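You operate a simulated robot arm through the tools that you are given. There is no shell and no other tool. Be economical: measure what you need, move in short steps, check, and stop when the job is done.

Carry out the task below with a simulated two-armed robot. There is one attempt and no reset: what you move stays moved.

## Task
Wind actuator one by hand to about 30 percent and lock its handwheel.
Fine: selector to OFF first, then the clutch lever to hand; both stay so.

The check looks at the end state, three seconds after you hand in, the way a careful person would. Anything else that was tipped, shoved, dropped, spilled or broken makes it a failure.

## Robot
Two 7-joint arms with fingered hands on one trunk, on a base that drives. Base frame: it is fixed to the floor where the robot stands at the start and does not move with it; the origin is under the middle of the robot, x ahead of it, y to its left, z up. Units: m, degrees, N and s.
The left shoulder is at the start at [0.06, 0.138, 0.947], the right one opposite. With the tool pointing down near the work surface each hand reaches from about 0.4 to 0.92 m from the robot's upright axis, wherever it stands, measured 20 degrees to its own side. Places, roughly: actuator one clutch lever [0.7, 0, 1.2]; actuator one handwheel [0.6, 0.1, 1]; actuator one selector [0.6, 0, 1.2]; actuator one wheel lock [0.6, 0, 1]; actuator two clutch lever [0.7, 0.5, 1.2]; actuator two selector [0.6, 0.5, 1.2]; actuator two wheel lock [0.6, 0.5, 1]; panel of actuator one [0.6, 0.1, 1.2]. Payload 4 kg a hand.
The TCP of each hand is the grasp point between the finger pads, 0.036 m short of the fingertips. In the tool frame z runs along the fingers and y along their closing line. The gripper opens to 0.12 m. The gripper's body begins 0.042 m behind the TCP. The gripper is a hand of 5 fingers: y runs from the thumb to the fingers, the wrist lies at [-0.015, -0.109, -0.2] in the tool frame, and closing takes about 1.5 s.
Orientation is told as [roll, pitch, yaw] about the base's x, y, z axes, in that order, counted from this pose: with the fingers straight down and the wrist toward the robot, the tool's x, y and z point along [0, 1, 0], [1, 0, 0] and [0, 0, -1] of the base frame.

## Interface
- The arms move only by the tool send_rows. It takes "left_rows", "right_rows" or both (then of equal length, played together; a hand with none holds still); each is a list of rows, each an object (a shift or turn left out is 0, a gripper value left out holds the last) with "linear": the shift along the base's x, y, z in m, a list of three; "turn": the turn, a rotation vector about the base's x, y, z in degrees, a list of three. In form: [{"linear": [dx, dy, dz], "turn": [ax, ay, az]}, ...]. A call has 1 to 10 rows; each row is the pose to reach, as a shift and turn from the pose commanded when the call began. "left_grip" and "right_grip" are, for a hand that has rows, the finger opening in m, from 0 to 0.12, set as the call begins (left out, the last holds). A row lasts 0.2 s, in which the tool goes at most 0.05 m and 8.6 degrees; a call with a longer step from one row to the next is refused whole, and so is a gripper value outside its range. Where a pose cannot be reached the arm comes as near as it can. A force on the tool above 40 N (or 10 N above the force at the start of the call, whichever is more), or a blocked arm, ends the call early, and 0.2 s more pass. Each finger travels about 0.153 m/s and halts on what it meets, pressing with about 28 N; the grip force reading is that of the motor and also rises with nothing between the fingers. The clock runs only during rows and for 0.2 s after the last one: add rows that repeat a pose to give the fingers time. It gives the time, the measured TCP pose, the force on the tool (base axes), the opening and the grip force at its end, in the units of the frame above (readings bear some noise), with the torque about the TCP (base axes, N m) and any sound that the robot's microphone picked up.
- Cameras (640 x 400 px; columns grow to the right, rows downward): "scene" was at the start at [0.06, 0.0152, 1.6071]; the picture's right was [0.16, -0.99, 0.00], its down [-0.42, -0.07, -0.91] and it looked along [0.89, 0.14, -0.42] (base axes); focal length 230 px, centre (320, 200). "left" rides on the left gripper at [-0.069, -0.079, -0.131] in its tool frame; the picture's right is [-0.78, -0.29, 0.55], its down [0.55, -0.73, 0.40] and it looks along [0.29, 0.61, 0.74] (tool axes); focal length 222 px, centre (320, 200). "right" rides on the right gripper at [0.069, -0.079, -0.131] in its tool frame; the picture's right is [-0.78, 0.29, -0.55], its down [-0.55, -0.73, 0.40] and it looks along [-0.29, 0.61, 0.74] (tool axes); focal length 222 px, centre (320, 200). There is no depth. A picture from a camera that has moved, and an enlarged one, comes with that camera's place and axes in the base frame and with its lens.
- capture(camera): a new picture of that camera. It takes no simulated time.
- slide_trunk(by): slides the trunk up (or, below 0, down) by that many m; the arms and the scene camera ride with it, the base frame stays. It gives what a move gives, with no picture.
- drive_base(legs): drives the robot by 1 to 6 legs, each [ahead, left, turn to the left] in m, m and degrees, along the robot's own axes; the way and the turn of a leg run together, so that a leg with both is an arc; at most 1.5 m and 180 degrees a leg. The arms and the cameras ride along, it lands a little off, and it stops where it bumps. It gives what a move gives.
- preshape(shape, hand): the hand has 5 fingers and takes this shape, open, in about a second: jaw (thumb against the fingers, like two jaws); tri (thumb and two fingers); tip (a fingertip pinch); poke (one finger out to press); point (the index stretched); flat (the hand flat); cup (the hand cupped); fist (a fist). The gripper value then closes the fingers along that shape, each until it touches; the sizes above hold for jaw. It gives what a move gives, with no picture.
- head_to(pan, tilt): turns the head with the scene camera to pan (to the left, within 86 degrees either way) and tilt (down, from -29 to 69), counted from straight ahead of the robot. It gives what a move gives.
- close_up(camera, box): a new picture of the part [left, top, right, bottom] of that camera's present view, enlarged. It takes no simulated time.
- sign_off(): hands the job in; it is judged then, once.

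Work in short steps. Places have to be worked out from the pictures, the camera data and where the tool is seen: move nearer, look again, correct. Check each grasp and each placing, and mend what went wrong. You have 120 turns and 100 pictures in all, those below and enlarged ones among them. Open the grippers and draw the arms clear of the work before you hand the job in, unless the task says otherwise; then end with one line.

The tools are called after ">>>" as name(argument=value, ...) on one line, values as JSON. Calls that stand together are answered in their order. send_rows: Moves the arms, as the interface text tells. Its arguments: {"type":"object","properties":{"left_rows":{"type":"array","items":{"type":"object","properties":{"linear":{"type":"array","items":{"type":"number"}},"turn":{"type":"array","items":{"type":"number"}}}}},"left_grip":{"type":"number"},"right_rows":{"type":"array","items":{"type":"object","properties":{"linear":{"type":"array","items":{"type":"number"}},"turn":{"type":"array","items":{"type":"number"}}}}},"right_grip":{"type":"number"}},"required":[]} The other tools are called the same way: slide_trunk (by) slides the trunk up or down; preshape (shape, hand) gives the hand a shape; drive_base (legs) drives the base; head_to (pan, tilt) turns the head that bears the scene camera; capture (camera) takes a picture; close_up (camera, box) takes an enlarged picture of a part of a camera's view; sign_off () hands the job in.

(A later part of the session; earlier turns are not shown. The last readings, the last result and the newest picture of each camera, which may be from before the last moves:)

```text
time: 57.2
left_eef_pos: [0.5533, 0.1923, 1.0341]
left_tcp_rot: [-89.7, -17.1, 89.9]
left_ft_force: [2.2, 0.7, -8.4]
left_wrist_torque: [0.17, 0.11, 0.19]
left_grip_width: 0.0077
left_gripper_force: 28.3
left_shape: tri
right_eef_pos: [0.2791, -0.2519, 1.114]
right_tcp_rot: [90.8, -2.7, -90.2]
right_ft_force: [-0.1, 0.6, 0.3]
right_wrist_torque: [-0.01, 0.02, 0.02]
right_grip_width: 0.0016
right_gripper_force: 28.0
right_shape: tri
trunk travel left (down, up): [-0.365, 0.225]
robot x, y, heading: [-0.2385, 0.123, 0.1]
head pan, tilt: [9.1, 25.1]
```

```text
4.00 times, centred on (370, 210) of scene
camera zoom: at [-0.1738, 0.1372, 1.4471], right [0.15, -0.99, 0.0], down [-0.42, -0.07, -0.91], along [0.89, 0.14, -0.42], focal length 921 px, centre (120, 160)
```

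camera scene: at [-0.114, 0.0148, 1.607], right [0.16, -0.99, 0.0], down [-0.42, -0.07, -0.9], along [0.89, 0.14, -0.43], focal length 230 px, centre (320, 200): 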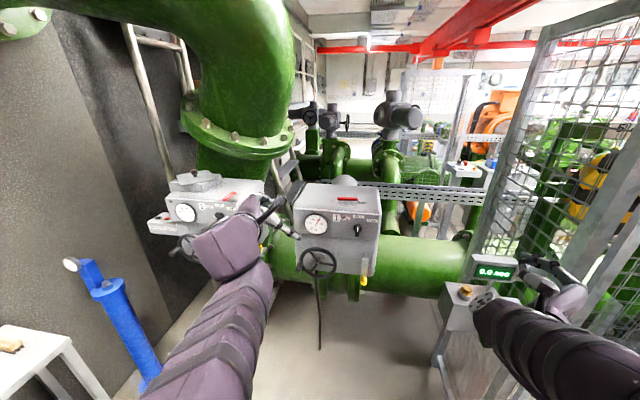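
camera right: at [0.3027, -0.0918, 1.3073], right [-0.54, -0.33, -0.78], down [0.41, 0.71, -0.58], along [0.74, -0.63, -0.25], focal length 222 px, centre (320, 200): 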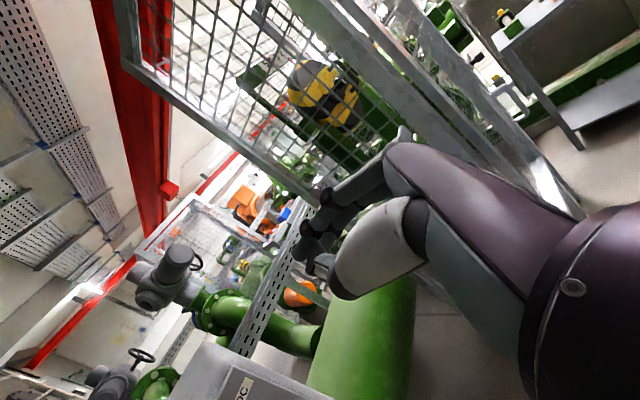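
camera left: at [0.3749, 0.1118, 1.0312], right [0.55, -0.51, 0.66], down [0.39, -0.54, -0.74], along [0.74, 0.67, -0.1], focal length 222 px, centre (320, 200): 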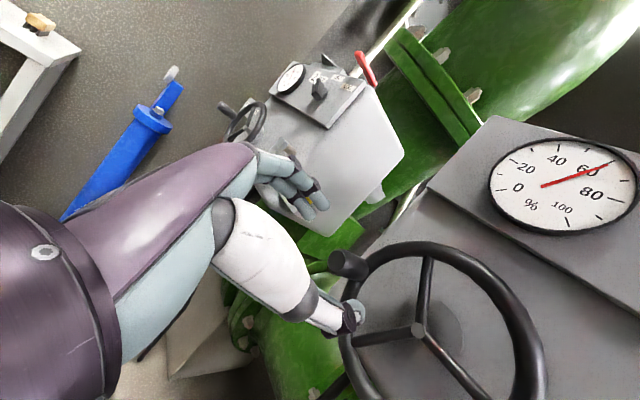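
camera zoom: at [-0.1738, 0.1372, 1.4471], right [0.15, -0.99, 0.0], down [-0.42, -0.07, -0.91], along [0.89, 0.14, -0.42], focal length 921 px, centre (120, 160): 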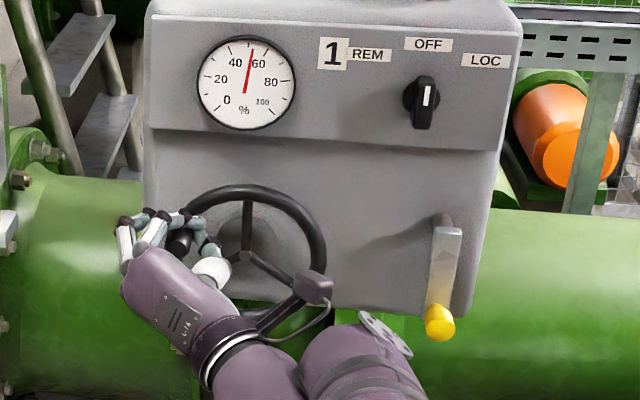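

Clockwise closes: the gauge fell from about 62 to about 53 % for 40°. I continue 50° more.

>>> send_rows(left_rows=[{"linear": [0, -0.0087, 0.0087]}, {"linear": [0, -0.0189, 0.0159]}, {"linear": [0, -0.0301, 0.0211]}, {"linear": [0, -0.0421, 0.0243]}, {"linear": [0, -0.0544, 0.0254]}, {"linear": [0, -0.0544, 0.0254]}])

>>> close_up(camera="scene", box=[320, 160, 420, 260])

```text
time: 58.6
left_eef_pos: [0.553, 0.1361, 1.0586]
left_tcp_rot: [-89.9, -17.2, 89.9]
left_ft_force: [0.2, -0.5, 0.2]
left_wrist_torque: [0.01, 0.0, -0.01]
left_grip_width: 0.0029
left_gripper_force: 27.9
left_shape: tri
right_eef_pos: [0.2775, -0.2528, 1.1128]
right_tcp_rot: [90.9, -2.7, -90.2]
right_ft_force: [-0.1, 0.4, -0.3]
right_wrist_torque: [0.01, -0.02, -0.01]
right_grip_width: 0.0014
right_gripper_force: 28.0
right_shape: tri
trunk travel left (down, up): [-0.365, 0.225]
robot x, y, heading: [-0.237, 0.1232, -0.3]
head pan, tilt: [9.1, 25.1]
```

```text
4.00 times, centred on (370, 210) of scene
camera zoom: at [-0.1749, 0.137, 1.4471], right [0.15, -0.99, 0.0], down [-0.42, -0.07, -0.91], along [0.89, 0.14, -0.42], focal length 921 px, centre (120, 160)
```

zoom: 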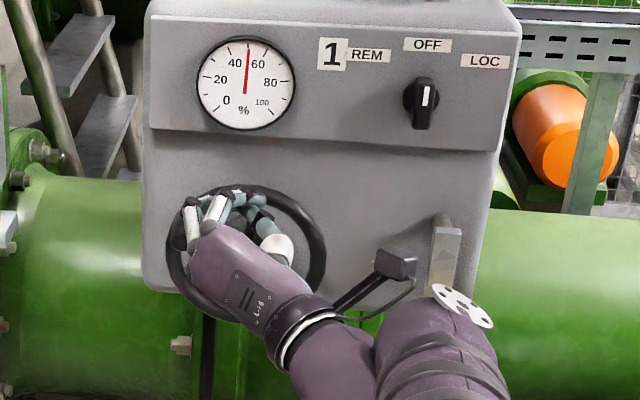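

The grip slipped off with the handle at about 45–50° and the gauge near 50 %. I back off, switch to the wider jaw shape, and look again.

>>> send_rows(left_rows=[{"linear": [-0.03, 0, 0]}, {"linear": [-0.07, 0.02, 0]}, {"linear": [-0.07, 0.045, -0.01]}, {"linear": [-0.07, 0.045, -0.018]}])

>>> preshape(hand="left", shape="jaw")

>>> capture(camera="left")

>>> close_up(camera="scene", box=[320, 160, 420, 260])

```text
time: 59.6
left_eef_pos: [0.4834, 0.1829, 1.0414]
left_tcp_rot: [-89.8, -17.2, 89.9]
left_ft_force: [0.5, 0.3, 0.0]
left_wrist_torque: [-0.01, 0.0, 0.01]
left_grip_width: 0.0032
left_gripper_force: 28.1
left_shape: tri
right_eef_pos: [0.2778, -0.2527, 1.1139]
right_tcp_rot: [90.8, -2.7, -90.1]
right_ft_force: [0.5, 0.2, 0.3]
right_wrist_torque: [0.0, -0.02, -0.03]
right_grip_width: 0.0014
right_gripper_force: 28.0
right_shape: tri
trunk travel left (down, up): [-0.365, 0.225]
robot x, y, heading: [-0.2384, 0.1237, -0.4]
head pan, tilt: [9.1, 25.1]
```

```text
time: 60.5
left_eef_pos: [0.484, 0.1817, 1.0401]
left_tcp_rot: [-89.8, -17.2, 89.9]
left_ft_force: [0.1, 0.5, 0.1]
left_wrist_torque: [-0.01, -0.04, 0.0]
left_grip_width: 0.1196
left_gripper_force: 0.0
left_shape: jaw
right_eef_pos: [0.2771, -0.2514, 1.1125]
right_tcp_rot: [90.9, -2.7, -90.2]
right_ft_force: [0.4, -0.1, 0.3]
right_wrist_torque: [-0.03, -0.02, 0.01]
right_grip_width: 0.0013
right_gripper_force: 28.1
right_shape: tri
trunk travel left (down, up): [-0.365, 0.225]
robot x, y, heading: [-0.2357, 0.1213, -0.3]
head pan, tilt: [9.1, 25.1]
```

```text
38 pictures are left
camera left: at [0.351, 0.0857, 1.0845], right [0.55, -0.51, 0.66], down [0.39, -0.54, -0.74], along [0.74, 0.67, -0.1], focal length 222 px, centre (320, 200)
```

left: 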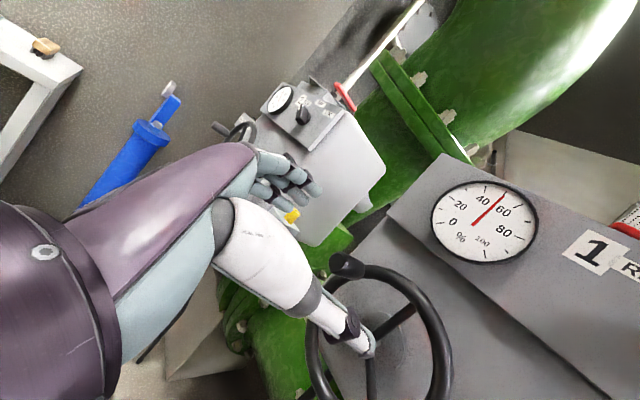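

```text
4.00 times, centred on (370, 210) of scene
camera zoom: at [-0.175, 0.137, 1.4471], right [0.15, -0.99, 0.0], down [-0.42, -0.07, -0.91], along [0.89, 0.14, -0.42], focal length 921 px, centre (120, 160)
```

zoom: 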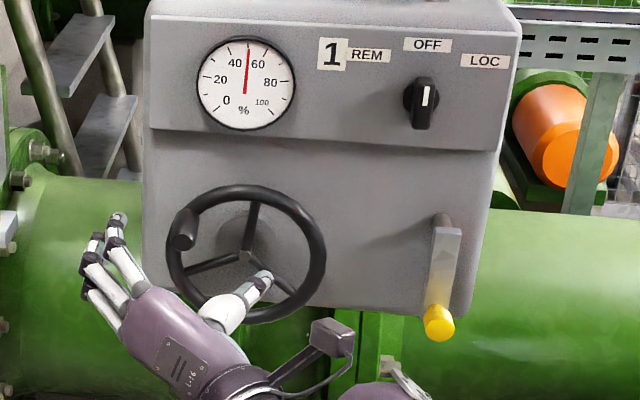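

The gauge is at about 50 % and the handle near φ≈37°, at (y 0.193, z 1.030), so about 60° remains. I advance with the jaw open around it and close.

>>> send_rows(left_rows=[{"linear": [0.0, 0.0115, -0.01]}, {"linear": [0.035, 0.0115, -0.01]}, {"linear": [0.072, 0.0115, -0.01]}, {"linear": [0.072, 0.0115, -0.01]}], left_grip=0.09)

>>> send_rows(left_rows=[{"linear": [0, 0, 0]}, {"linear": [0, 0, 0]}, {"linear": [0, 0, 0]}, {"linear": [0, 0, 0]}, {"linear": [0, 0, 0]}, {"linear": [0, 0, 0]}], left_grip=0.0)

>>> close_up(camera="left", box=[220, 180, 420, 320])

```text
time: 61.5
left_eef_pos: [0.5558, 0.1931, 1.0309]
left_tcp_rot: [-89.8, -17.1, 89.9]
left_ft_force: [-0.2, 0.2, 0.8]
left_wrist_torque: [-0.01, 0.04, 0.0]
left_grip_width: 0.0903
left_gripper_force: 0.1
left_shape: jaw
right_eef_pos: [0.2773, -0.2523, 1.1129]
right_tcp_rot: [90.9, -2.6, -90.2]
right_ft_force: [0.2, -0.1, 0.5]
right_wrist_torque: [0.02, -0.01, 0.02]
right_grip_width: 0.0013
right_gripper_force: 27.9
right_shape: tri
trunk travel left (down, up): [-0.365, 0.225]
robot x, y, heading: [-0.2368, 0.1247, -0.4]
head pan, tilt: [9.1, 25.1]
```

```text
time: 62.9
left_eef_pos: [0.5536, 0.192, 1.0298]
left_tcp_rot: [-89.8, -17.1, 89.9]
left_ft_force: [1.2, -3.3, -1.7]
left_wrist_torque: [0.01, 0.03, -0.14]
left_grip_width: 0.0142
left_gripper_force: 28.1
left_shape: jaw
right_eef_pos: [0.2781, -0.253, 1.1136]
right_tcp_rot: [90.8, -2.7, -90.2]
right_ft_force: [0.6, 0.8, 0.7]
right_wrist_torque: [0.0, -0.01, 0.0]
right_grip_width: 0.0014
right_gripper_force: 28.2
right_shape: tri
trunk travel left (down, up): [-0.365, 0.225]
robot x, y, heading: [-0.2334, 0.1218, -0.1]
head pan, tilt: [9.1, 25.1]
```

```text
2.86 times, centred on (320, 250) of left
camera zoom: at [0.4226, 0.0962, 1.0748], right [0.55, -0.51, 0.66], down [0.39, -0.54, -0.74], along [0.74, 0.67, -0.1], focal length 635 px, centre (320, 57)
```

zoom: 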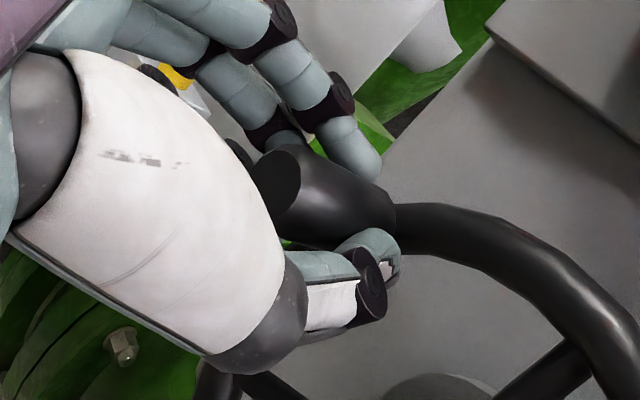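

Now a solid jaw grip on the handle (0.014 m). I crank on along the arc to about φ 82°, in smaller steps.

>>> send_rows(left_rows=[{"linear": [0, -0.0062, 0.007]}, {"linear": [0, -0.013, 0.0132]}, {"linear": [0, -0.0208, 0.0184]}, {"linear": [0, -0.029, 0.0227]}, {"linear": [0, -0.038, 0.0256]}, {"linear": [0, -0.0468, 0.0276]}, {"linear": [0, -0.0468, 0.0276]}])

>>> close_up(camera="scene", box=[320, 160, 420, 260])

```text
time: 64.5
left_eef_pos: [0.5532, 0.1479, 1.0592]
left_tcp_rot: [-90.1, -17.0, 90.0]
left_ft_force: [-2.1, 6.6, 6.2]
left_wrist_torque: [0.19, -0.21, 0.42]
left_grip_width: 0.0128
left_gripper_force: 27.7
left_shape: jaw
right_eef_pos: [0.2757, -0.2523, 1.1142]
right_tcp_rot: [90.9, -2.7, -90.2]
right_ft_force: [0.5, -0.7, 0.4]
right_wrist_torque: [0.0, 0.02, -0.02]
right_grip_width: 0.0013
right_gripper_force: 28.5
right_shape: tri
trunk travel left (down, up): [-0.365, 0.225]
robot x, y, heading: [-0.2355, 0.1216, -0.2]
head pan, tilt: [9.1, 25.1]
```

```text
4.00 times, centred on (370, 210) of scene
camera zoom: at [-0.1757, 0.1378, 1.4473], right [0.15, -0.99, 0.0], down [-0.42, -0.07, -0.91], along [0.9, 0.14, -0.42], focal length 921 px, centre (120, 160)
```

zoom: 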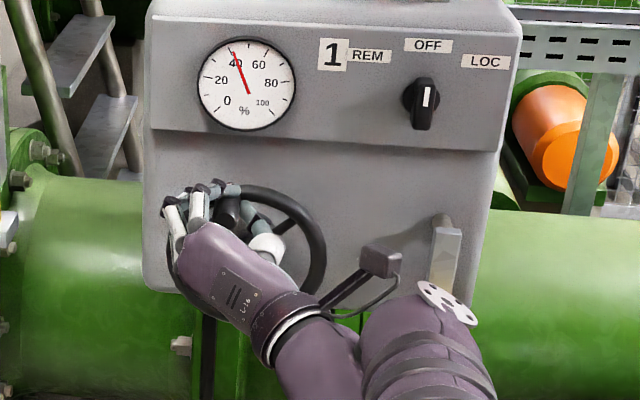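

The needle has dropped to about 41–42 %. I continue about 38° and check.

>>> send_rows(left_rows=[{"linear": [0, -0.0093, 0.0005]}, {"linear": [0, -0.0186, 0.0002]}, {"linear": [0, -0.028, -0.0016]}, {"linear": [0, -0.0365, -0.0045]}, {"linear": [0, -0.0454, -0.0088]}, {"linear": [0, -0.0454, -0.0088]}])

>>> close_up(camera="scene", box=[320, 160, 420, 260])

```text
time: 65.9
left_eef_pos: [0.5524, 0.0974, 1.0565]
left_tcp_rot: [-90.4, -17.5, 89.9]
left_ft_force: [-6.8, -4.9, 35.2]
left_wrist_torque: [0.94, -1.1, 0.21]
left_grip_width: 0.0127
left_gripper_force: 28.4
left_shape: jaw
right_eef_pos: [0.2733, -0.2527, 1.1147]
right_tcp_rot: [91.1, -2.7, -90.2]
right_ft_force: [1.0, -0.5, 0.3]
right_wrist_torque: [-0.01, -0.01, 0.0]
right_grip_width: 0.0014
right_gripper_force: 27.9
right_shape: tri
trunk travel left (down, up): [-0.365, 0.225]
robot x, y, heading: [-0.2333, 0.1235, -0.3]
head pan, tilt: [9.1, 25.1]
```

```text
4.00 times, centred on (370, 210) of scene
camera zoom: at [-0.1795, 0.1362, 1.4476], right [0.15, -0.99, 0.0], down [-0.42, -0.06, -0.91], along [0.9, 0.14, -0.42], focal length 921 px, centre (120, 160)
```

zoom: 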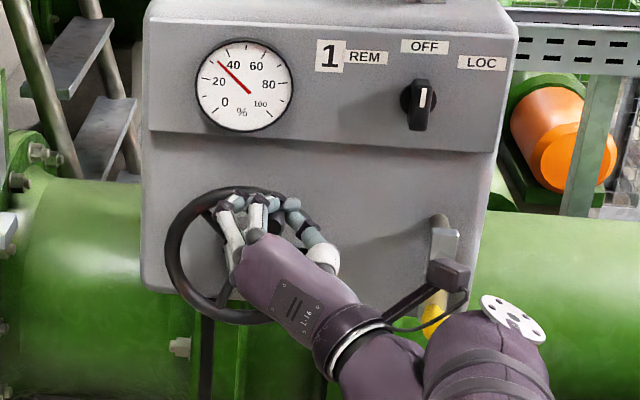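

About 35 %. The vertical force shows my arc is slightly tight, so I widen it and move another 10°, then zoom on the gauge.

>>> send_rows(left_rows=[{"linear": [0, -0.003, 0.003]}, {"linear": [0, -0.008, 0.002]}, {"linear": [0, -0.012, -0.001]}, {"linear": [0, -0.012, -0.001]}])

>>> close_up(camera="scene", box=[361, 160, 401, 200])

```text
time: 66.9
left_eef_pos: [0.5516, 0.0871, 1.0534]
left_tcp_rot: [-90.2, -17.4, 90.0]
left_ft_force: [-8.0, -3.9, 30.8]
left_wrist_torque: [0.91, -1.0, 0.2]
left_grip_width: 0.0132
left_gripper_force: 28.3
left_shape: jaw
right_eef_pos: [0.2731, -0.2535, 1.1149]
right_tcp_rot: [91.0, -2.7, -90.1]
right_ft_force: [0.2, 0.4, -0.2]
right_wrist_torque: [0.0, 0.0, 0.04]
right_grip_width: 0.0014
right_gripper_force: 28.3
right_shape: tri
trunk travel left (down, up): [-0.365, 0.225]
robot x, y, heading: [-0.232, 0.125, -0.2]
head pan, tilt: [9.1, 25.1]
```

```text
10.00 times, centred on (381, 180) of scene
camera zoom: at [-0.1792, 0.1366, 1.4474], right [0.15, -0.99, 0.0], down [-0.42, -0.06, -0.91], along [0.9, 0.14, -0.42], focal length 2302 px, centre (-290, 400)
```

zoom: 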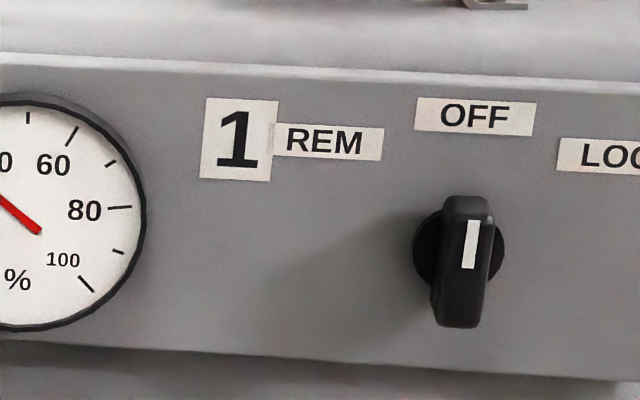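

>>> close_up(camera="scene", box=[335, 160, 375, 200])

```text
10.00 times, centred on (355, 180) of scene
camera zoom: at [-0.1792, 0.1366, 1.4474], right [0.15, -0.99, 0.0], down [-0.42, -0.06, -0.91], along [0.9, 0.14, -0.42], focal length 2302 px, centre (-30, 400)
```

zoom: 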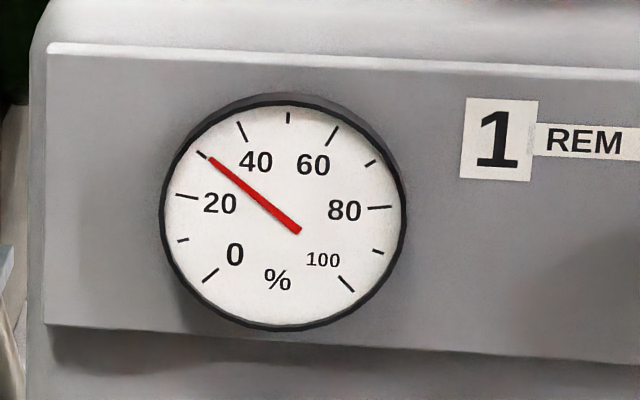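

The needle sits right on the 30 tick. I relieve the downward push first, then open the hand and back out.

>>> send_rows(left_rows=[{"linear": [0, -0.001, 0.003]}, {"linear": [0, -0.001, 0.005]}])

>>> send_rows(left_rows=[{"linear": [0, 0, 0]}, {"linear": [0, 0, 0]}, {"linear": [0, 0, 0]}, {"linear": [0, 0, 0]}], left_grip=0.08)

>>> close_up(camera="scene", box=[330, 160, 430, 260])

```text
time: 67.5
left_eef_pos: [0.5536, 0.0885, 1.054]
left_tcp_rot: [-89.9, -17.2, 89.9]
left_ft_force: [-16.2, -2.2, 17.9]
left_wrist_torque: [0.72, -0.68, 0.36]
left_grip_width: 0.0132
left_gripper_force: 27.7
left_shape: jaw
right_eef_pos: [0.2743, -0.2545, 1.114]
right_tcp_rot: [91.0, -2.7, -90.2]
right_ft_force: [0.5, -0.2, 0.6]
right_wrist_torque: [0.01, -0.03, 0.01]
right_grip_width: 0.0013
right_gripper_force: 27.9
right_shape: tri
trunk travel left (down, up): [-0.365, 0.225]
robot x, y, heading: [-0.2331, 0.1196, -0.4]
head pan, tilt: [9.1, 25.1]
```

```text
time: 68.5
left_eef_pos: [0.5557, 0.0877, 1.0512]
left_tcp_rot: [-89.6, -17.1, 89.9]
left_ft_force: [0.0, -0.1, 0.0]
left_wrist_torque: [0.03, 0.0, 0.01]
left_grip_width: 0.0802
left_gripper_force: 0.1
left_shape: jaw
right_eef_pos: [0.2778, -0.2529, 1.1122]
right_tcp_rot: [90.8, -2.7, -90.2]
right_ft_force: [-0.2, 0.0, 0.4]
right_wrist_torque: [0.01, -0.01, 0.0]
right_grip_width: 0.0014
right_gripper_force: 28.0
right_shape: tri
trunk travel left (down, up): [-0.365, 0.225]
robot x, y, heading: [-0.2347, 0.1205, -0.2]
head pan, tilt: [9.1, 25.1]
```

```text
4.00 times, centred on (380, 210) of scene
camera zoom: at [-0.1749, 0.137, 1.4471], right [0.15, -0.99, 0.0], down [-0.42, -0.07, -0.91], along [0.89, 0.14, -0.42], focal length 921 px, centre (80, 160)
```

zoom: 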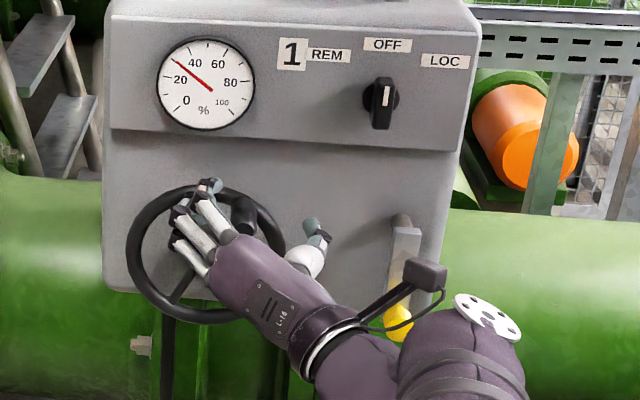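

The gauge holds at 30. I withdraw the left hand straight back and away, then look at the lock lever.

>>> send_rows(left_rows=[{"linear": [-0.04, 0, 0]}, {"linear": [-0.08, 0, 0]}, {"linear": [-0.12, 0.01, 0]}, {"linear": [-0.15, 0.04, 0]}, {"linear": [-0.15, 0.08, 0]}, {"linear": [-0.15, 0.12, 0]}, {"linear": [-0.15, 0.16, 0]}, {"linear": [-0.15, 0.2, 0]}, {"linear": [-0.15, 0.24, 0]}])

>>> close_up(camera="scene", box=[330, 160, 440, 260])

>>> capture(camera="right")

```text
time: 70.5
left_eef_pos: [0.4044, 0.3286, 1.0535]
left_tcp_rot: [-89.7, -17.0, 89.8]
left_ft_force: [0.1, -0.7, 0.1]
left_wrist_torque: [-0.01, -0.01, 0.04]
left_grip_width: 0.0799
left_gripper_force: 0.1
left_shape: jaw
right_eef_pos: [0.2772, -0.2522, 1.1131]
right_tcp_rot: [90.9, -2.7, -90.2]
right_ft_force: [-0.3, -0.1, -0.8]
right_wrist_torque: [0.0, -0.03, 0.02]
right_grip_width: 0.0016
right_gripper_force: 27.9
right_shape: tri
trunk travel left (down, up): [-0.365, 0.225]
robot x, y, heading: [-0.2332, 0.1226, -0.5]
head pan, tilt: [9.1, 25.1]
```

```text
4.00 times, centred on (385, 210) of scene
camera zoom: at [-0.1749, 0.1375, 1.4471], right [0.15, -0.99, 0.0], down [-0.42, -0.07, -0.91], along [0.89, 0.14, -0.42], focal length 921 px, centre (60, 160)
```

zoom: 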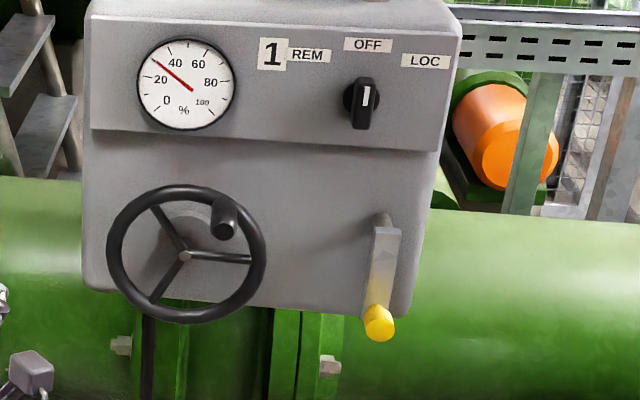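

```text
29 pictures are left
camera right: at [0.1447, -0.1689, 1.1764], right [-0.54, -0.33, -0.78], down [0.41, 0.71, -0.58], along [0.74, -0.63, -0.25], focal length 222 px, centre (320, 200)
```

right: 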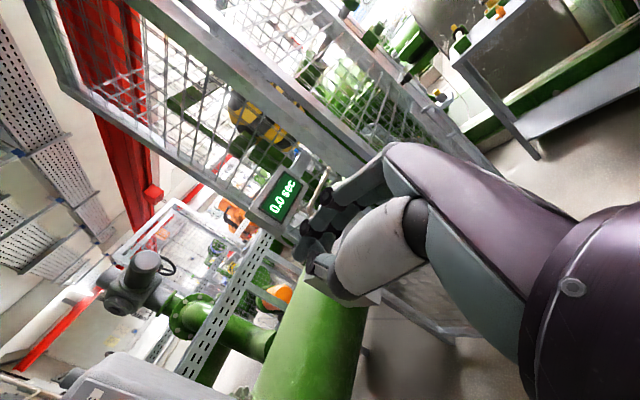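

Now the wheel lock. Its yellow knob hangs near (0.57, -0.048, 0.95), on an arm pivoting about z≈1.03. I bring the right hand, in jaw shape, in front of it.

>>> preshape(hand="right", shape="jaw")

>>> send_rows(right_rows=[{"linear": [0.02, 0.025, -0.02]}, {"linear": [0.04, 0.05, -0.04]}, {"linear": [0.06, 0.075, -0.06]}, {"linear": [0.08, 0.1, -0.08]}, {"linear": [0.1, 0.125, -0.1]}, {"linear": [0.12, 0.15, -0.12]}, {"linear": [0.14, 0.175, -0.14]}, {"linear": [0.16, 0.203, -0.158]}, {"linear": [0.19, 0.203, -0.158]}, {"linear": [0.19, 0.203, -0.158]}], right_grip=0.08)

>>> capture(camera="right")

>>> close_up(camera="scene", box=[360, 180, 440, 260])

```text
time: 71.4
left_eef_pos: [0.4054, 0.3278, 1.0529]
left_tcp_rot: [-89.9, -17.1, 89.8]
left_ft_force: [0.7, -0.3, 0.0]
left_wrist_torque: [0.01, -0.01, 0.02]
left_grip_width: 0.0802
left_gripper_force: 0.0
left_shape: jaw
right_eef_pos: [0.2772, -0.2527, 1.1135]
right_tcp_rot: [90.8, -2.7, -90.2]
right_ft_force: [0.3, -0.2, 1.0]
right_wrist_torque: [0.02, 0.01, -0.01]
right_grip_width: 0.1199
right_gripper_force: 0.2
right_shape: jaw
trunk travel left (down, up): [-0.365, 0.225]
robot x, y, heading: [-0.2382, 0.1216, -0.2]
head pan, tilt: [9.1, 25.1]
```

```text
time: 73.6
left_eef_pos: [0.4056, 0.3273, 1.0546]
left_tcp_rot: [-89.8, -17.1, 89.9]
left_ft_force: [0.4, 0.1, -0.8]
left_wrist_torque: [0.0, -0.01, -0.01]
left_grip_width: 0.0801
left_gripper_force: 0.0
left_shape: jaw
right_eef_pos: [0.4692, -0.049, 0.954]
right_tcp_rot: [90.9, -2.7, -90.2]
right_ft_force: [0.7, 0.3, 0.7]
right_wrist_torque: [-0.01, -0.01, 0.01]
right_grip_width: 0.0803
right_gripper_force: 0.2
right_shape: jaw
trunk travel left (down, up): [-0.365, 0.225]
robot x, y, heading: [-0.2328, 0.1233, -0.0]
head pan, tilt: [9.1, 25.1]
```

```text
28 pictures are left
camera right: at [0.337, 0.0344, 1.0184], right [-0.54, -0.33, -0.78], down [0.41, 0.71, -0.58], along [0.74, -0.63, -0.25], focal length 222 px, centre (320, 200)
```

right: 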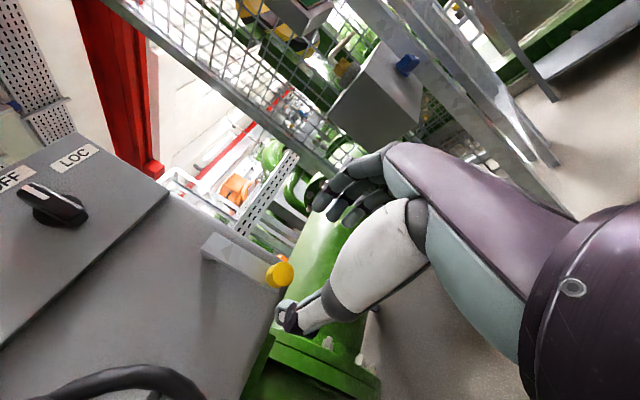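

```text
5.00 times, centred on (400, 220) of scene
camera zoom: at [-0.1749, 0.137, 1.4471], right [0.15, -0.99, 0.0], down [-0.42, -0.07, -0.91], along [0.89, 0.14, -0.42], focal length 1151 px, centre (-80, 100)
```

zoom: 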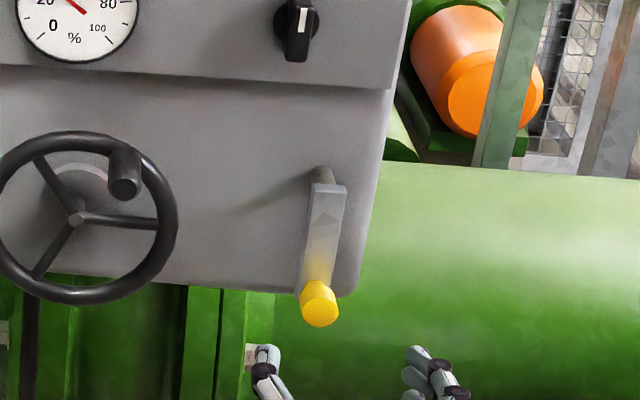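

The knob front is at (0.570, -0.048, 0.945) and the pivot at about (-0.047, 1.028), radius about 0.08. I advance around the knob and close.

>>> send_rows(right_rows=[{"linear": [0.035, 0.001, -0.005]}, {"linear": [0.07, 0.001, -0.009]}, {"linear": [0.102, 0.001, -0.009]}, {"linear": [0.102, 0.001, -0.009]}])

>>> send_rows(right_rows=[{"linear": [0, 0, 0]}, {"linear": [0, 0, 0]}, {"linear": [0, 0, 0]}, {"linear": [0, 0, 0]}, {"linear": [0, 0, 0]}, {"linear": [0, 0, 0]}], right_grip=0.0)

>>> capture(camera="right")

```text
time: 74.6
left_eef_pos: [0.4064, 0.3273, 1.0543]
left_tcp_rot: [-89.9, -17.1, 90.0]
left_ft_force: [0.1, -0.4, -0.6]
left_wrist_torque: [0.02, -0.04, 0.02]
left_grip_width: 0.0799
left_gripper_force: 0.0
left_shape: jaw
right_eef_pos: [0.5683, -0.0505, 0.9447]
right_tcp_rot: [90.9, -2.7, -90.1]
right_ft_force: [-0.5, 0.4, -0.6]
right_wrist_torque: [0.01, 0.02, 0.03]
right_grip_width: 0.0803
right_gripper_force: 0.1
right_shape: jaw
trunk travel left (down, up): [-0.365, 0.225]
robot x, y, heading: [-0.2363, 0.122, -0.4]
head pan, tilt: [9.1, 25.1]
```

```text
time: 76.0
left_eef_pos: [0.4036, 0.3289, 1.0545]
left_tcp_rot: [-89.8, -17.0, 89.9]
left_ft_force: [0.0, 0.0, 0.1]
left_wrist_torque: [0.0, -0.03, 0.03]
left_grip_width: 0.0798
left_gripper_force: 0.1
left_shape: jaw
right_eef_pos: [0.5667, -0.0492, 0.9455]
right_tcp_rot: [90.9, -2.6, -90.2]
right_ft_force: [-11.8, 3.9, -1.7]
right_wrist_torque: [0.03, 0.05, 0.16]
right_grip_width: 0.0169
right_gripper_force: 27.5
right_shape: jaw
trunk travel left (down, up): [-0.365, 0.225]
robot x, y, heading: [-0.2366, 0.1245, -0.2]
head pan, tilt: [9.1, 25.1]
```

```text
26 pictures are left
camera right: at [0.4351, 0.0342, 1.0085], right [-0.54, -0.33, -0.78], down [0.41, 0.71, -0.58], along [0.74, -0.63, -0.25], focal length 222 px, centre (320, 200)
```

right: 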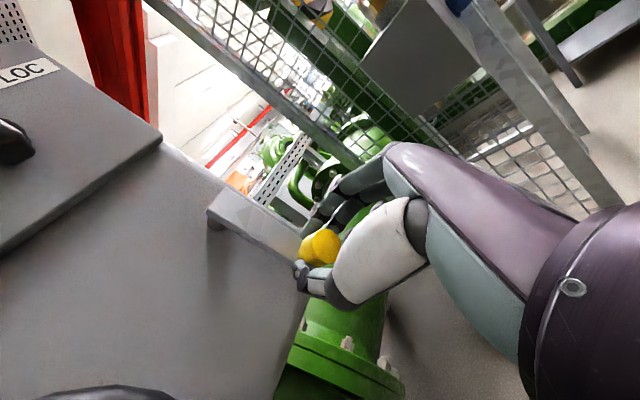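

The knob is gripped. I test a short swing to the left, toward the wheel.

>>> send_rows(right_rows=[{"linear": [0, 0.007, 0.0003]}, {"linear": [0, 0.014, 0.0012]}, {"linear": [0, 0.02, 0.0025]}, {"linear": [0, 0.02, 0.0025]}])

```text
time: 77.0
left_eef_pos: [0.4047, 0.3277, 1.0544]
left_tcp_rot: [-89.8, -17.1, 89.9]
left_ft_force: [0.7, -1.1, -0.1]
left_wrist_torque: [-0.02, 0.02, 0.01]
left_grip_width: 0.08
left_gripper_force: 0.1
left_shape: jaw
right_eef_pos: [0.5679, -0.0305, 0.9468]
right_tcp_rot: [90.8, -2.6, -90.2]
right_ft_force: [-20.8, -1.7, -12.2]
right_wrist_torque: [0.3, 0.33, -0.16]
right_grip_width: 0.017
right_gripper_force: 28.2
right_shape: jaw
trunk travel left (down, up): [-0.365, 0.225]
robot x, y, heading: [-0.2345, 0.1268, -0.1]
head pan, tilt: [9.1, 25.1]
```

It swings left freely. I continue to about 45° and look, since the crank handle is on that side.

>>> send_rows(right_rows=[{"linear": [-0.003, 0.0107, 0.005]}, {"linear": [-0.004, 0.021, 0.0105]}, {"linear": [-0.004, 0.0305, 0.017]}, {"linear": [-0.004, 0.039, 0.0246]}, {"linear": [-0.004, 0.039, 0.0246]}])

>>> close_up(camera="scene", box=[330, 160, 440, 260])

```text
time: 78.2
left_eef_pos: [0.4072, 0.3293, 1.0528]
left_tcp_rot: [-89.6, -17.0, 89.9]
left_ft_force: [0.3, 0.0, -0.3]
left_wrist_torque: [0.01, 0.01, -0.03]
left_grip_width: 0.0798
left_gripper_force: 0.0
left_shape: jaw
right_eef_pos: [0.566, 0.0137, 0.969]
right_tcp_rot: [90.6, -2.7, -89.8]
right_ft_force: [16.0, 7.1, -17.9]
right_wrist_torque: [0.71, 1.1, -0.07]
right_grip_width: 0.0133
right_gripper_force: 27.6
right_shape: jaw
trunk travel left (down, up): [-0.365, 0.225]
robot x, y, heading: [-0.2367, 0.1224, -0.3]
head pan, tilt: [9.1, 25.1]
```

```text
4.00 times, centred on (385, 210) of scene
camera zoom: at [-0.171, 0.1377, 1.4469], right [0.15, -0.99, 0.0], down [-0.42, -0.07, -0.9], along [0.89, 0.14, -0.43], focal length 921 px, centre (60, 160)
```

zoom: 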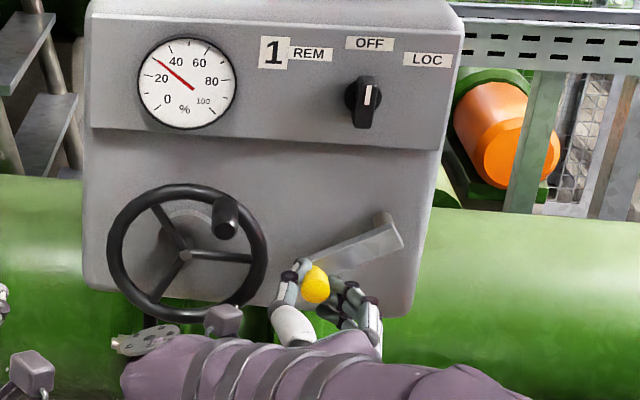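

The lever swings up toward the wheel rim at about 46°, and there is clearance to the crank handle. I continue to about 75° slowly.

>>> send_rows(right_rows=[{"linear": [0.002, 0.009, 0.008]}, {"linear": [0.002, 0.0156, 0.0155]}, {"linear": [0.002, 0.019, 0.023]}, {"linear": [0.002, 0.022, 0.03]}, {"linear": [0.002, 0.024, 0.038]}, {"linear": [0.002, 0.024, 0.038]}])

>>> close_up(camera="scene", box=[330, 160, 440, 260])

```text
time: 79.1
left_eef_pos: [0.4079, 0.3256, 1.0524]
left_tcp_rot: [-89.6, -17.2, 89.7]
left_ft_force: [0.6, -0.1, -0.6]
left_wrist_torque: [0.02, 0.01, 0.0]
left_grip_width: 0.0798
left_gripper_force: 0.0
left_shape: jaw
right_eef_pos: [0.5675, 0.0236, 0.9831]
right_tcp_rot: [89.3, -2.6, -90.7]
right_ft_force: [8.2, -1.9, -12.1]
right_wrist_torque: [0.82, 1.04, -0.48]
right_grip_width: 0.0117
right_gripper_force: 28.3
right_shape: jaw
trunk travel left (down, up): [-0.365, 0.225]
robot x, y, heading: [-0.2389, 0.1195, -0.4]
head pan, tilt: [9.1, 25.1]
stopped in row 4 (right hand): the force on the tool passed its limit at 42 N (the readings are from after the stop); the commanded pose is now the measured one
```

```text
4.00 times, centred on (385, 210) of scene
camera zoom: at [-0.1726, 0.1364, 1.4474], right [0.15, -0.99, 0.0], down [-0.42, -0.06, -0.91], along [0.89, 0.14, -0.43], focal length 921 px, centre (60, 160)
```

zoom: 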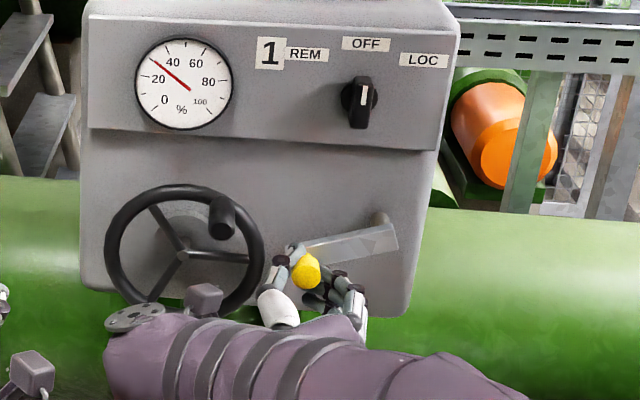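

The knob is at about 61°, with the grip sitting a little low on it, and my arc was slightly wide. I push on along a tighter arc, mostly upward.

>>> send_rows(right_rows=[{"linear": [0, 0.002, 0.008]}, {"linear": [0, 0.0035, 0.016]}, {"linear": [0, 0.005, 0.024]}, {"linear": [0, 0.006, 0.032]}, {"linear": [0, 0.007, 0.04]}, {"linear": [0, 0.007, 0.046]}])

>>> close_up(camera="scene", box=[330, 160, 440, 260])

```text
time: 79.6
left_eef_pos: [0.4076, 0.3258, 1.0541]
left_tcp_rot: [-89.7, -17.2, 89.7]
left_ft_force: [-0.3, -0.5, 1.0]
left_wrist_torque: [-0.01, -0.01, 0.01]
left_grip_width: 0.0799
left_gripper_force: 0.1
left_shape: jaw
right_eef_pos: [0.5657, 0.026, 0.9846]
right_tcp_rot: [88.2, -2.4, -90.8]
right_ft_force: [8.6, -2.9, -12.3]
right_wrist_torque: [0.73, 0.96, -0.34]
right_grip_width: 0.0112
right_gripper_force: 27.6
right_shape: jaw
trunk travel left (down, up): [-0.365, 0.225]
robot x, y, heading: [-0.2365, 0.1212, -0.8]
head pan, tilt: [9.1, 25.1]
stopped in row 2 (right hand): the force on the tool passed its limit at 43 N (the readings are from after the stop); the commanded pose is now the measured one
```

```text
4.00 times, centred on (385, 210) of scene
camera zoom: at [-0.1723, 0.1361, 1.4473], right [0.15, -0.99, 0.0], down [-0.42, -0.06, -0.9], along [0.89, 0.14, -0.43], focal length 921 px, centre (60, 160)
```

zoom: 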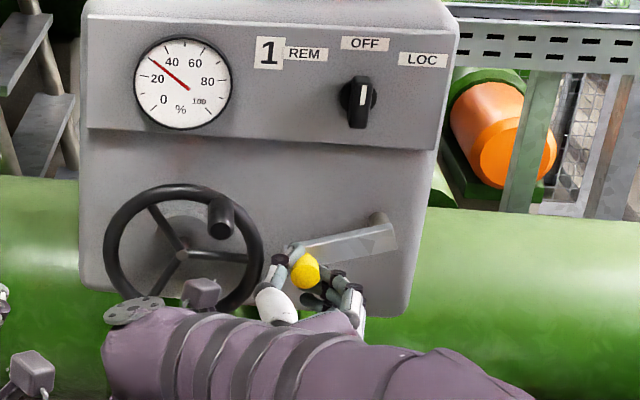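

Resistance again at about 62°, possibly a stop. I open the hand, draw back and look closely at the lever.

>>> send_rows(right_rows=[{"linear": [0, 0, 0]}, {"linear": [0, 0, 0]}, {"linear": [0, 0, 0]}, {"linear": [-0.03, 0, 0]}, {"linear": [-0.07, 0, -0.01]}, {"linear": [-0.1, -0.01, -0.03]}, {"linear": [-0.1, -0.04, -0.05]}, {"linear": [-0.1, -0.07, -0.06]}], right_grip=0.07)

>>> close_up(camera="scene", box=[345, 190, 425, 250])

>>> capture(camera="right")

```text
time: 81.4
left_eef_pos: [0.4055, 0.3262, 1.0558]
left_tcp_rot: [-89.9, -17.0, 89.8]
left_ft_force: [-0.1, 0.2, -1.0]
left_wrist_torque: [-0.03, -0.02, -0.01]
left_grip_width: 0.0799
left_gripper_force: 0.1
left_shape: jaw
right_eef_pos: [0.4648, -0.039, 0.9286]
right_tcp_rot: [88.6, -2.5, -90.4]
right_ft_force: [-0.4, 0.3, 0.7]
right_wrist_torque: [-0.02, 0.02, 0.0]
right_grip_width: 0.0698
right_gripper_force: 0.1
right_shape: jaw
trunk travel left (down, up): [-0.365, 0.225]
robot x, y, heading: [-0.2363, 0.1244, -0.6]
head pan, tilt: [9.1, 25.1]
```

```text
6.67 times, centred on (385, 220) of scene
camera zoom: at [-0.1751, 0.1366, 1.4471], right [0.15, -0.99, 0.0], down [-0.42, -0.06, -0.91], along [0.9, 0.14, -0.42], focal length 1535 px, centre (-113, 67)
```

zoom: 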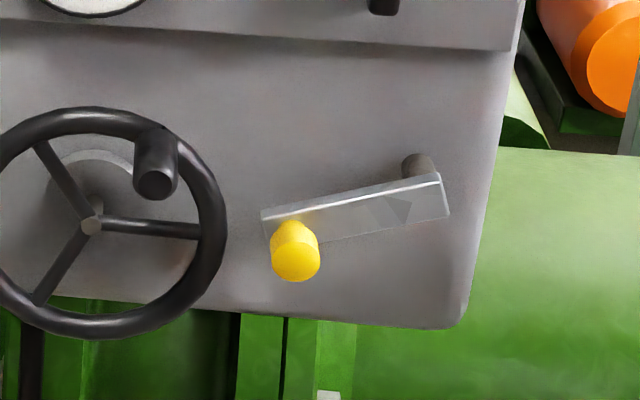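

```text
21 pictures are left
camera right: at [0.3343, 0.0455, 0.9966], right [-0.57, -0.32, -0.76], down [0.39, 0.71, -0.59], along [0.72, -0.63, -0.28], focal length 222 px, centre (320, 200)
```

right: 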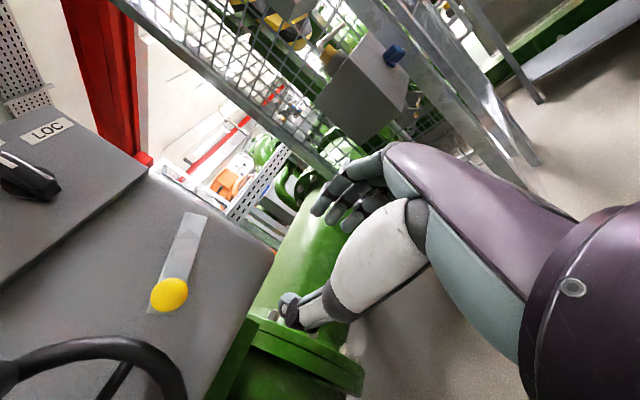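

The lever stayed at about 70° and probably has more travel to horizontal. I close the hand, set it beneath the lever arm and push straight up.

>>> send_rows(right_rows=[{"linear": [0, 0.01, -0.005]}, {"linear": [0, 0.025, -0.01]}, {"linear": [0, 0.04, -0.015]}, {"linear": [0, 0.044, -0.015]}, {"linear": [0.02, 0.044, -0.015]}, {"linear": [0.05, 0.044, -0.015]}, {"linear": [0.08, 0.044, -0.015]}, {"linear": [0.1, 0.044, -0.015]}, {"linear": [0.1, 0.044, -0.015]}], right_grip=0.0)

>>> close_up(camera="scene", box=[345, 190, 425, 250])

>>> capture(camera="right")

```text
time: 83.4
left_eef_pos: [0.4057, 0.325, 1.0538]
left_tcp_rot: [-89.9, -17.0, 89.6]
left_ft_force: [-0.1, 0.2, -0.4]
left_wrist_torque: [0.01, 0.01, -0.02]
left_grip_width: 0.0802
left_gripper_force: 0.1
left_shape: jaw
right_eef_pos: [0.5652, 0.0027, 0.9137]
right_tcp_rot: [88.8, -2.5, -90.7]
right_ft_force: [0.5, -0.6, -0.7]
right_wrist_torque: [0.02, -0.03, 0.0]
right_grip_width: 0.0
right_gripper_force: 27.1
right_shape: jaw
trunk travel left (down, up): [-0.365, 0.225]
robot x, y, heading: [-0.2371, 0.1221, -0.4]
head pan, tilt: [9.1, 25.1]
```

```text
6.67 times, centred on (385, 220) of scene
camera zoom: at [-0.1753, 0.1367, 1.4471], right [0.15, -0.99, 0.0], down [-0.42, -0.06, -0.91], along [0.9, 0.14, -0.42], focal length 1535 px, centre (-113, 67)
```

zoom: 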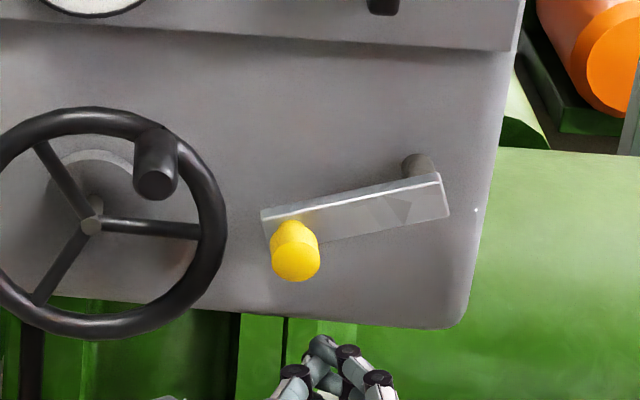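

```text
19 pictures are left
camera right: at [0.4368, 0.0871, 0.982], right [-0.57, -0.32, -0.76], down [0.39, 0.7, -0.59], along [0.72, -0.63, -0.28], focal length 222 px, centre (320, 200)
```

right: 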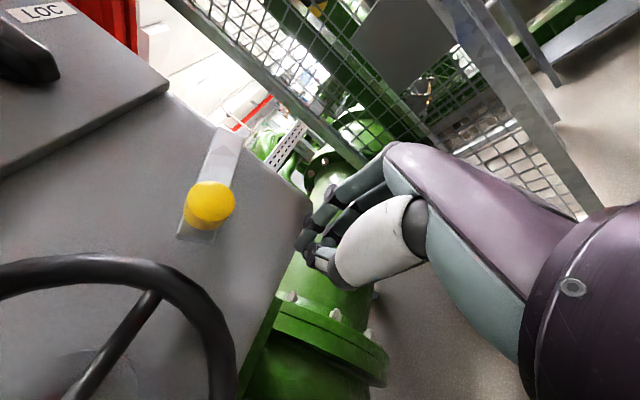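

Raising the closed hand under the lever in small steps.

>>> send_rows(right_rows=[{"linear": [0, 0.004, 0.012]}, {"linear": [0, 0.008, 0.024]}, {"linear": [0, 0.01, 0.036]}, {"linear": [0, 0.01, 0.048]}, {"linear": [0, 0.01, 0.058]}, {"linear": [0, 0.01, 0.068]}, {"linear": [0, 0.01, 0.078]}, {"linear": [0, 0.01, 0.086]}])

>>> close_up(camera="scene", box=[345, 190, 425, 250])

```text
time: 85.1
left_eef_pos: [0.4049, 0.3265, 1.054]
left_tcp_rot: [-89.7, -17.2, 89.7]
left_ft_force: [0.5, -0.5, 0.1]
left_wrist_torque: [0.04, 0.0, 0.02]
left_grip_width: 0.0803
left_gripper_force: 0.1
left_shape: jaw
right_eef_pos: [0.5635, 0.0103, 0.9785]
right_tcp_rot: [86.8, -2.7, -90.6]
right_ft_force: [0.2, -1.2, -11.1]
right_wrist_torque: [-0.02, 0.27, -0.08]
right_grip_width: 0.0
right_gripper_force: 28.0
right_shape: jaw
trunk travel left (down, up): [-0.365, 0.225]
robot x, y, heading: [-0.2344, 0.1147, -0.5]
head pan, tilt: [9.1, 25.1]
stopped in row 8 (right hand): the force on the tool passed its limit at 44 N (the readings are from after the stop); the commanded pose is now the measured one
```

```text
6.67 times, centred on (385, 220) of scene
camera zoom: at [-0.1742, 0.1365, 1.4473], right [0.15, -0.99, 0.0], down [-0.42, -0.06, -0.91], along [0.89, 0.14, -0.42], focal length 1535 px, centre (-113, 67)
```

zoom: 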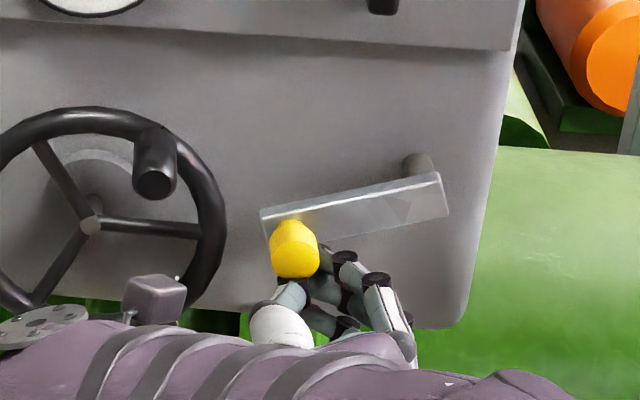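

A push of 44 N doesn't move the lever further, so it's at its end stop, swung over toward the wheel. I back the right hand down and out, then check the wheel is actually locked.

>>> send_rows(right_rows=[{"linear": [0, -0.003, -0.03]}, {"linear": [0, -0.005, -0.06]}, {"linear": [-0.04, -0.01, -0.06]}, {"linear": [-0.08, -0.02, -0.06]}, {"linear": [-0.12, -0.04, -0.05]}, {"linear": [-0.16, -0.08, -0.04]}, {"linear": [-0.19, -0.12, -0.03]}, {"linear": [-0.21, -0.16, -0.01]}, {"linear": [-0.23, -0.2, 0.02]}, {"linear": [-0.25, -0.24, 0.05]}])

>>> close_up(camera="scene", box=[330, 160, 440, 260])

```text
refused: row 6 steps farther than a row can; nothing moved
```

```text
4.00 times, centred on (385, 210) of scene
camera zoom: at [-0.1742, 0.1365, 1.4473], right [0.15, -0.99, 0.0], down [-0.42, -0.06, -0.91], along [0.89, 0.14, -0.42], focal length 921 px, centre (60, 160)
```

zoom: 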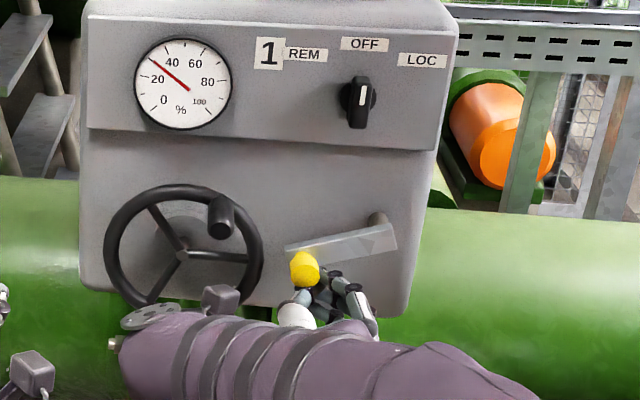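

The call was refused because one step was too long, so I resend it with smaller steps.

>>> send_rows(right_rows=[{"linear": [0, -0.003, -0.03]}, {"linear": [0, -0.005, -0.06]}, {"linear": [-0.04, -0.01, -0.06]}, {"linear": [-0.08, -0.02, -0.06]}, {"linear": [-0.12, -0.035, -0.05]}, {"linear": [-0.15, -0.06, -0.04]}, {"linear": [-0.17, -0.1, -0.03]}, {"linear": [-0.18, -0.14, -0.02]}, {"linear": [-0.19, -0.18, 0.0]}, {"linear": [-0.2, -0.22, 0.02]}])

>>> send_rows(left_rows=[{"linear": [0, -0.04, 0]}, {"linear": [0, -0.08, 0]}, {"linear": [0, -0.12, 0]}, {"linear": [0, -0.16, 0]}, {"linear": [0, -0.2, 0]}, {"linear": [0, -0.24, 0]}, {"linear": [0.03, -0.24, 0]}, {"linear": [0.07, -0.24, 0]}, {"linear": [0.07, -0.24, 0]}])

>>> capture(camera="left")

>>> close_up(camera="scene", box=[330, 160, 440, 260])

```text
time: 87.3
left_eef_pos: [0.4033, 0.3251, 1.0551]
left_tcp_rot: [-89.8, -17.2, 89.7]
left_ft_force: [-0.4, 0.0, -0.3]
left_wrist_torque: [0.0, 0.01, -0.02]
left_grip_width: 0.0801
left_gripper_force: 0.2
left_shape: jaw
right_eef_pos: [0.3614, -0.2069, 1.0017]
right_tcp_rot: [87.3, -2.6, -90.5]
right_ft_force: [0.4, 0.7, 0.2]
right_wrist_torque: [-0.05, -0.03, 0.0]
right_grip_width: 0.0
right_gripper_force: 28.0
right_shape: jaw
trunk travel left (down, up): [-0.365, 0.225]
robot x, y, heading: [-0.236, 0.1249, -0.1]
head pan, tilt: [9.1, 25.1]
```

```text
time: 89.3
left_eef_pos: [0.4726, 0.0924, 1.0672]
left_tcp_rot: [-90.8, -16.2, 90.5]
left_ft_force: [-0.4, 0.7, 0.9]
left_wrist_torque: [-0.03, 0.0, 0.0]
left_grip_width: 0.0799
left_gripper_force: 0.2
left_shape: jaw
right_eef_pos: [0.3577, -0.2264, 0.9931]
right_tcp_rot: [86.3, -2.9, -92.7]
right_ft_force: [-0.2, 0.3, 0.1]
right_wrist_torque: [0.0, -0.01, 0.01]
right_grip_width: 0.0001
right_gripper_force: 28.0
right_shape: jaw
trunk travel left (down, up): [-0.365, 0.225]
robot x, y, heading: [-0.2354, 0.119, -0.2]
head pan, tilt: [9.1, 25.1]
```

```text
16 pictures are left
camera left: at [0.3402, -0.0043, 1.1116], right [0.54, -0.5, 0.68], down [0.41, -0.55, -0.73], along [0.73, 0.67, -0.09], focal length 222 px, centre (320, 200)
```

left: 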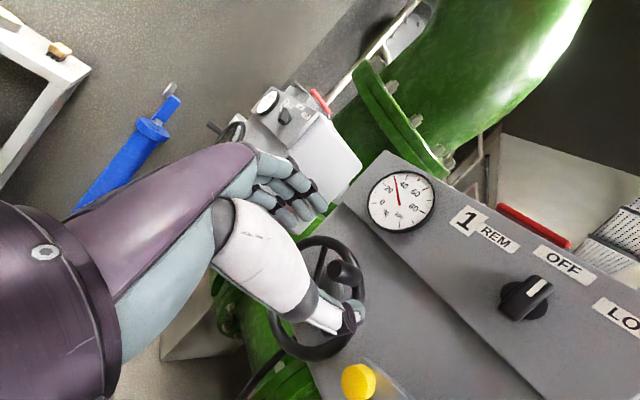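

```text
4.00 times, centred on (385, 210) of scene
camera zoom: at [-0.1755, 0.1365, 1.4472], right [0.15, -0.99, 0.0], down [-0.42, -0.06, -0.91], along [0.9, 0.14, -0.42], focal length 921 px, centre (60, 160)
```

zoom: 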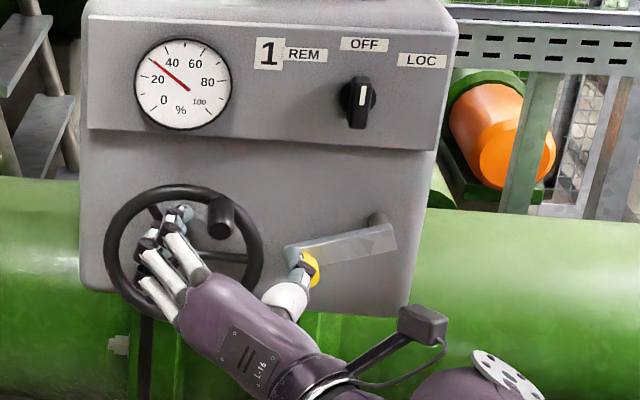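

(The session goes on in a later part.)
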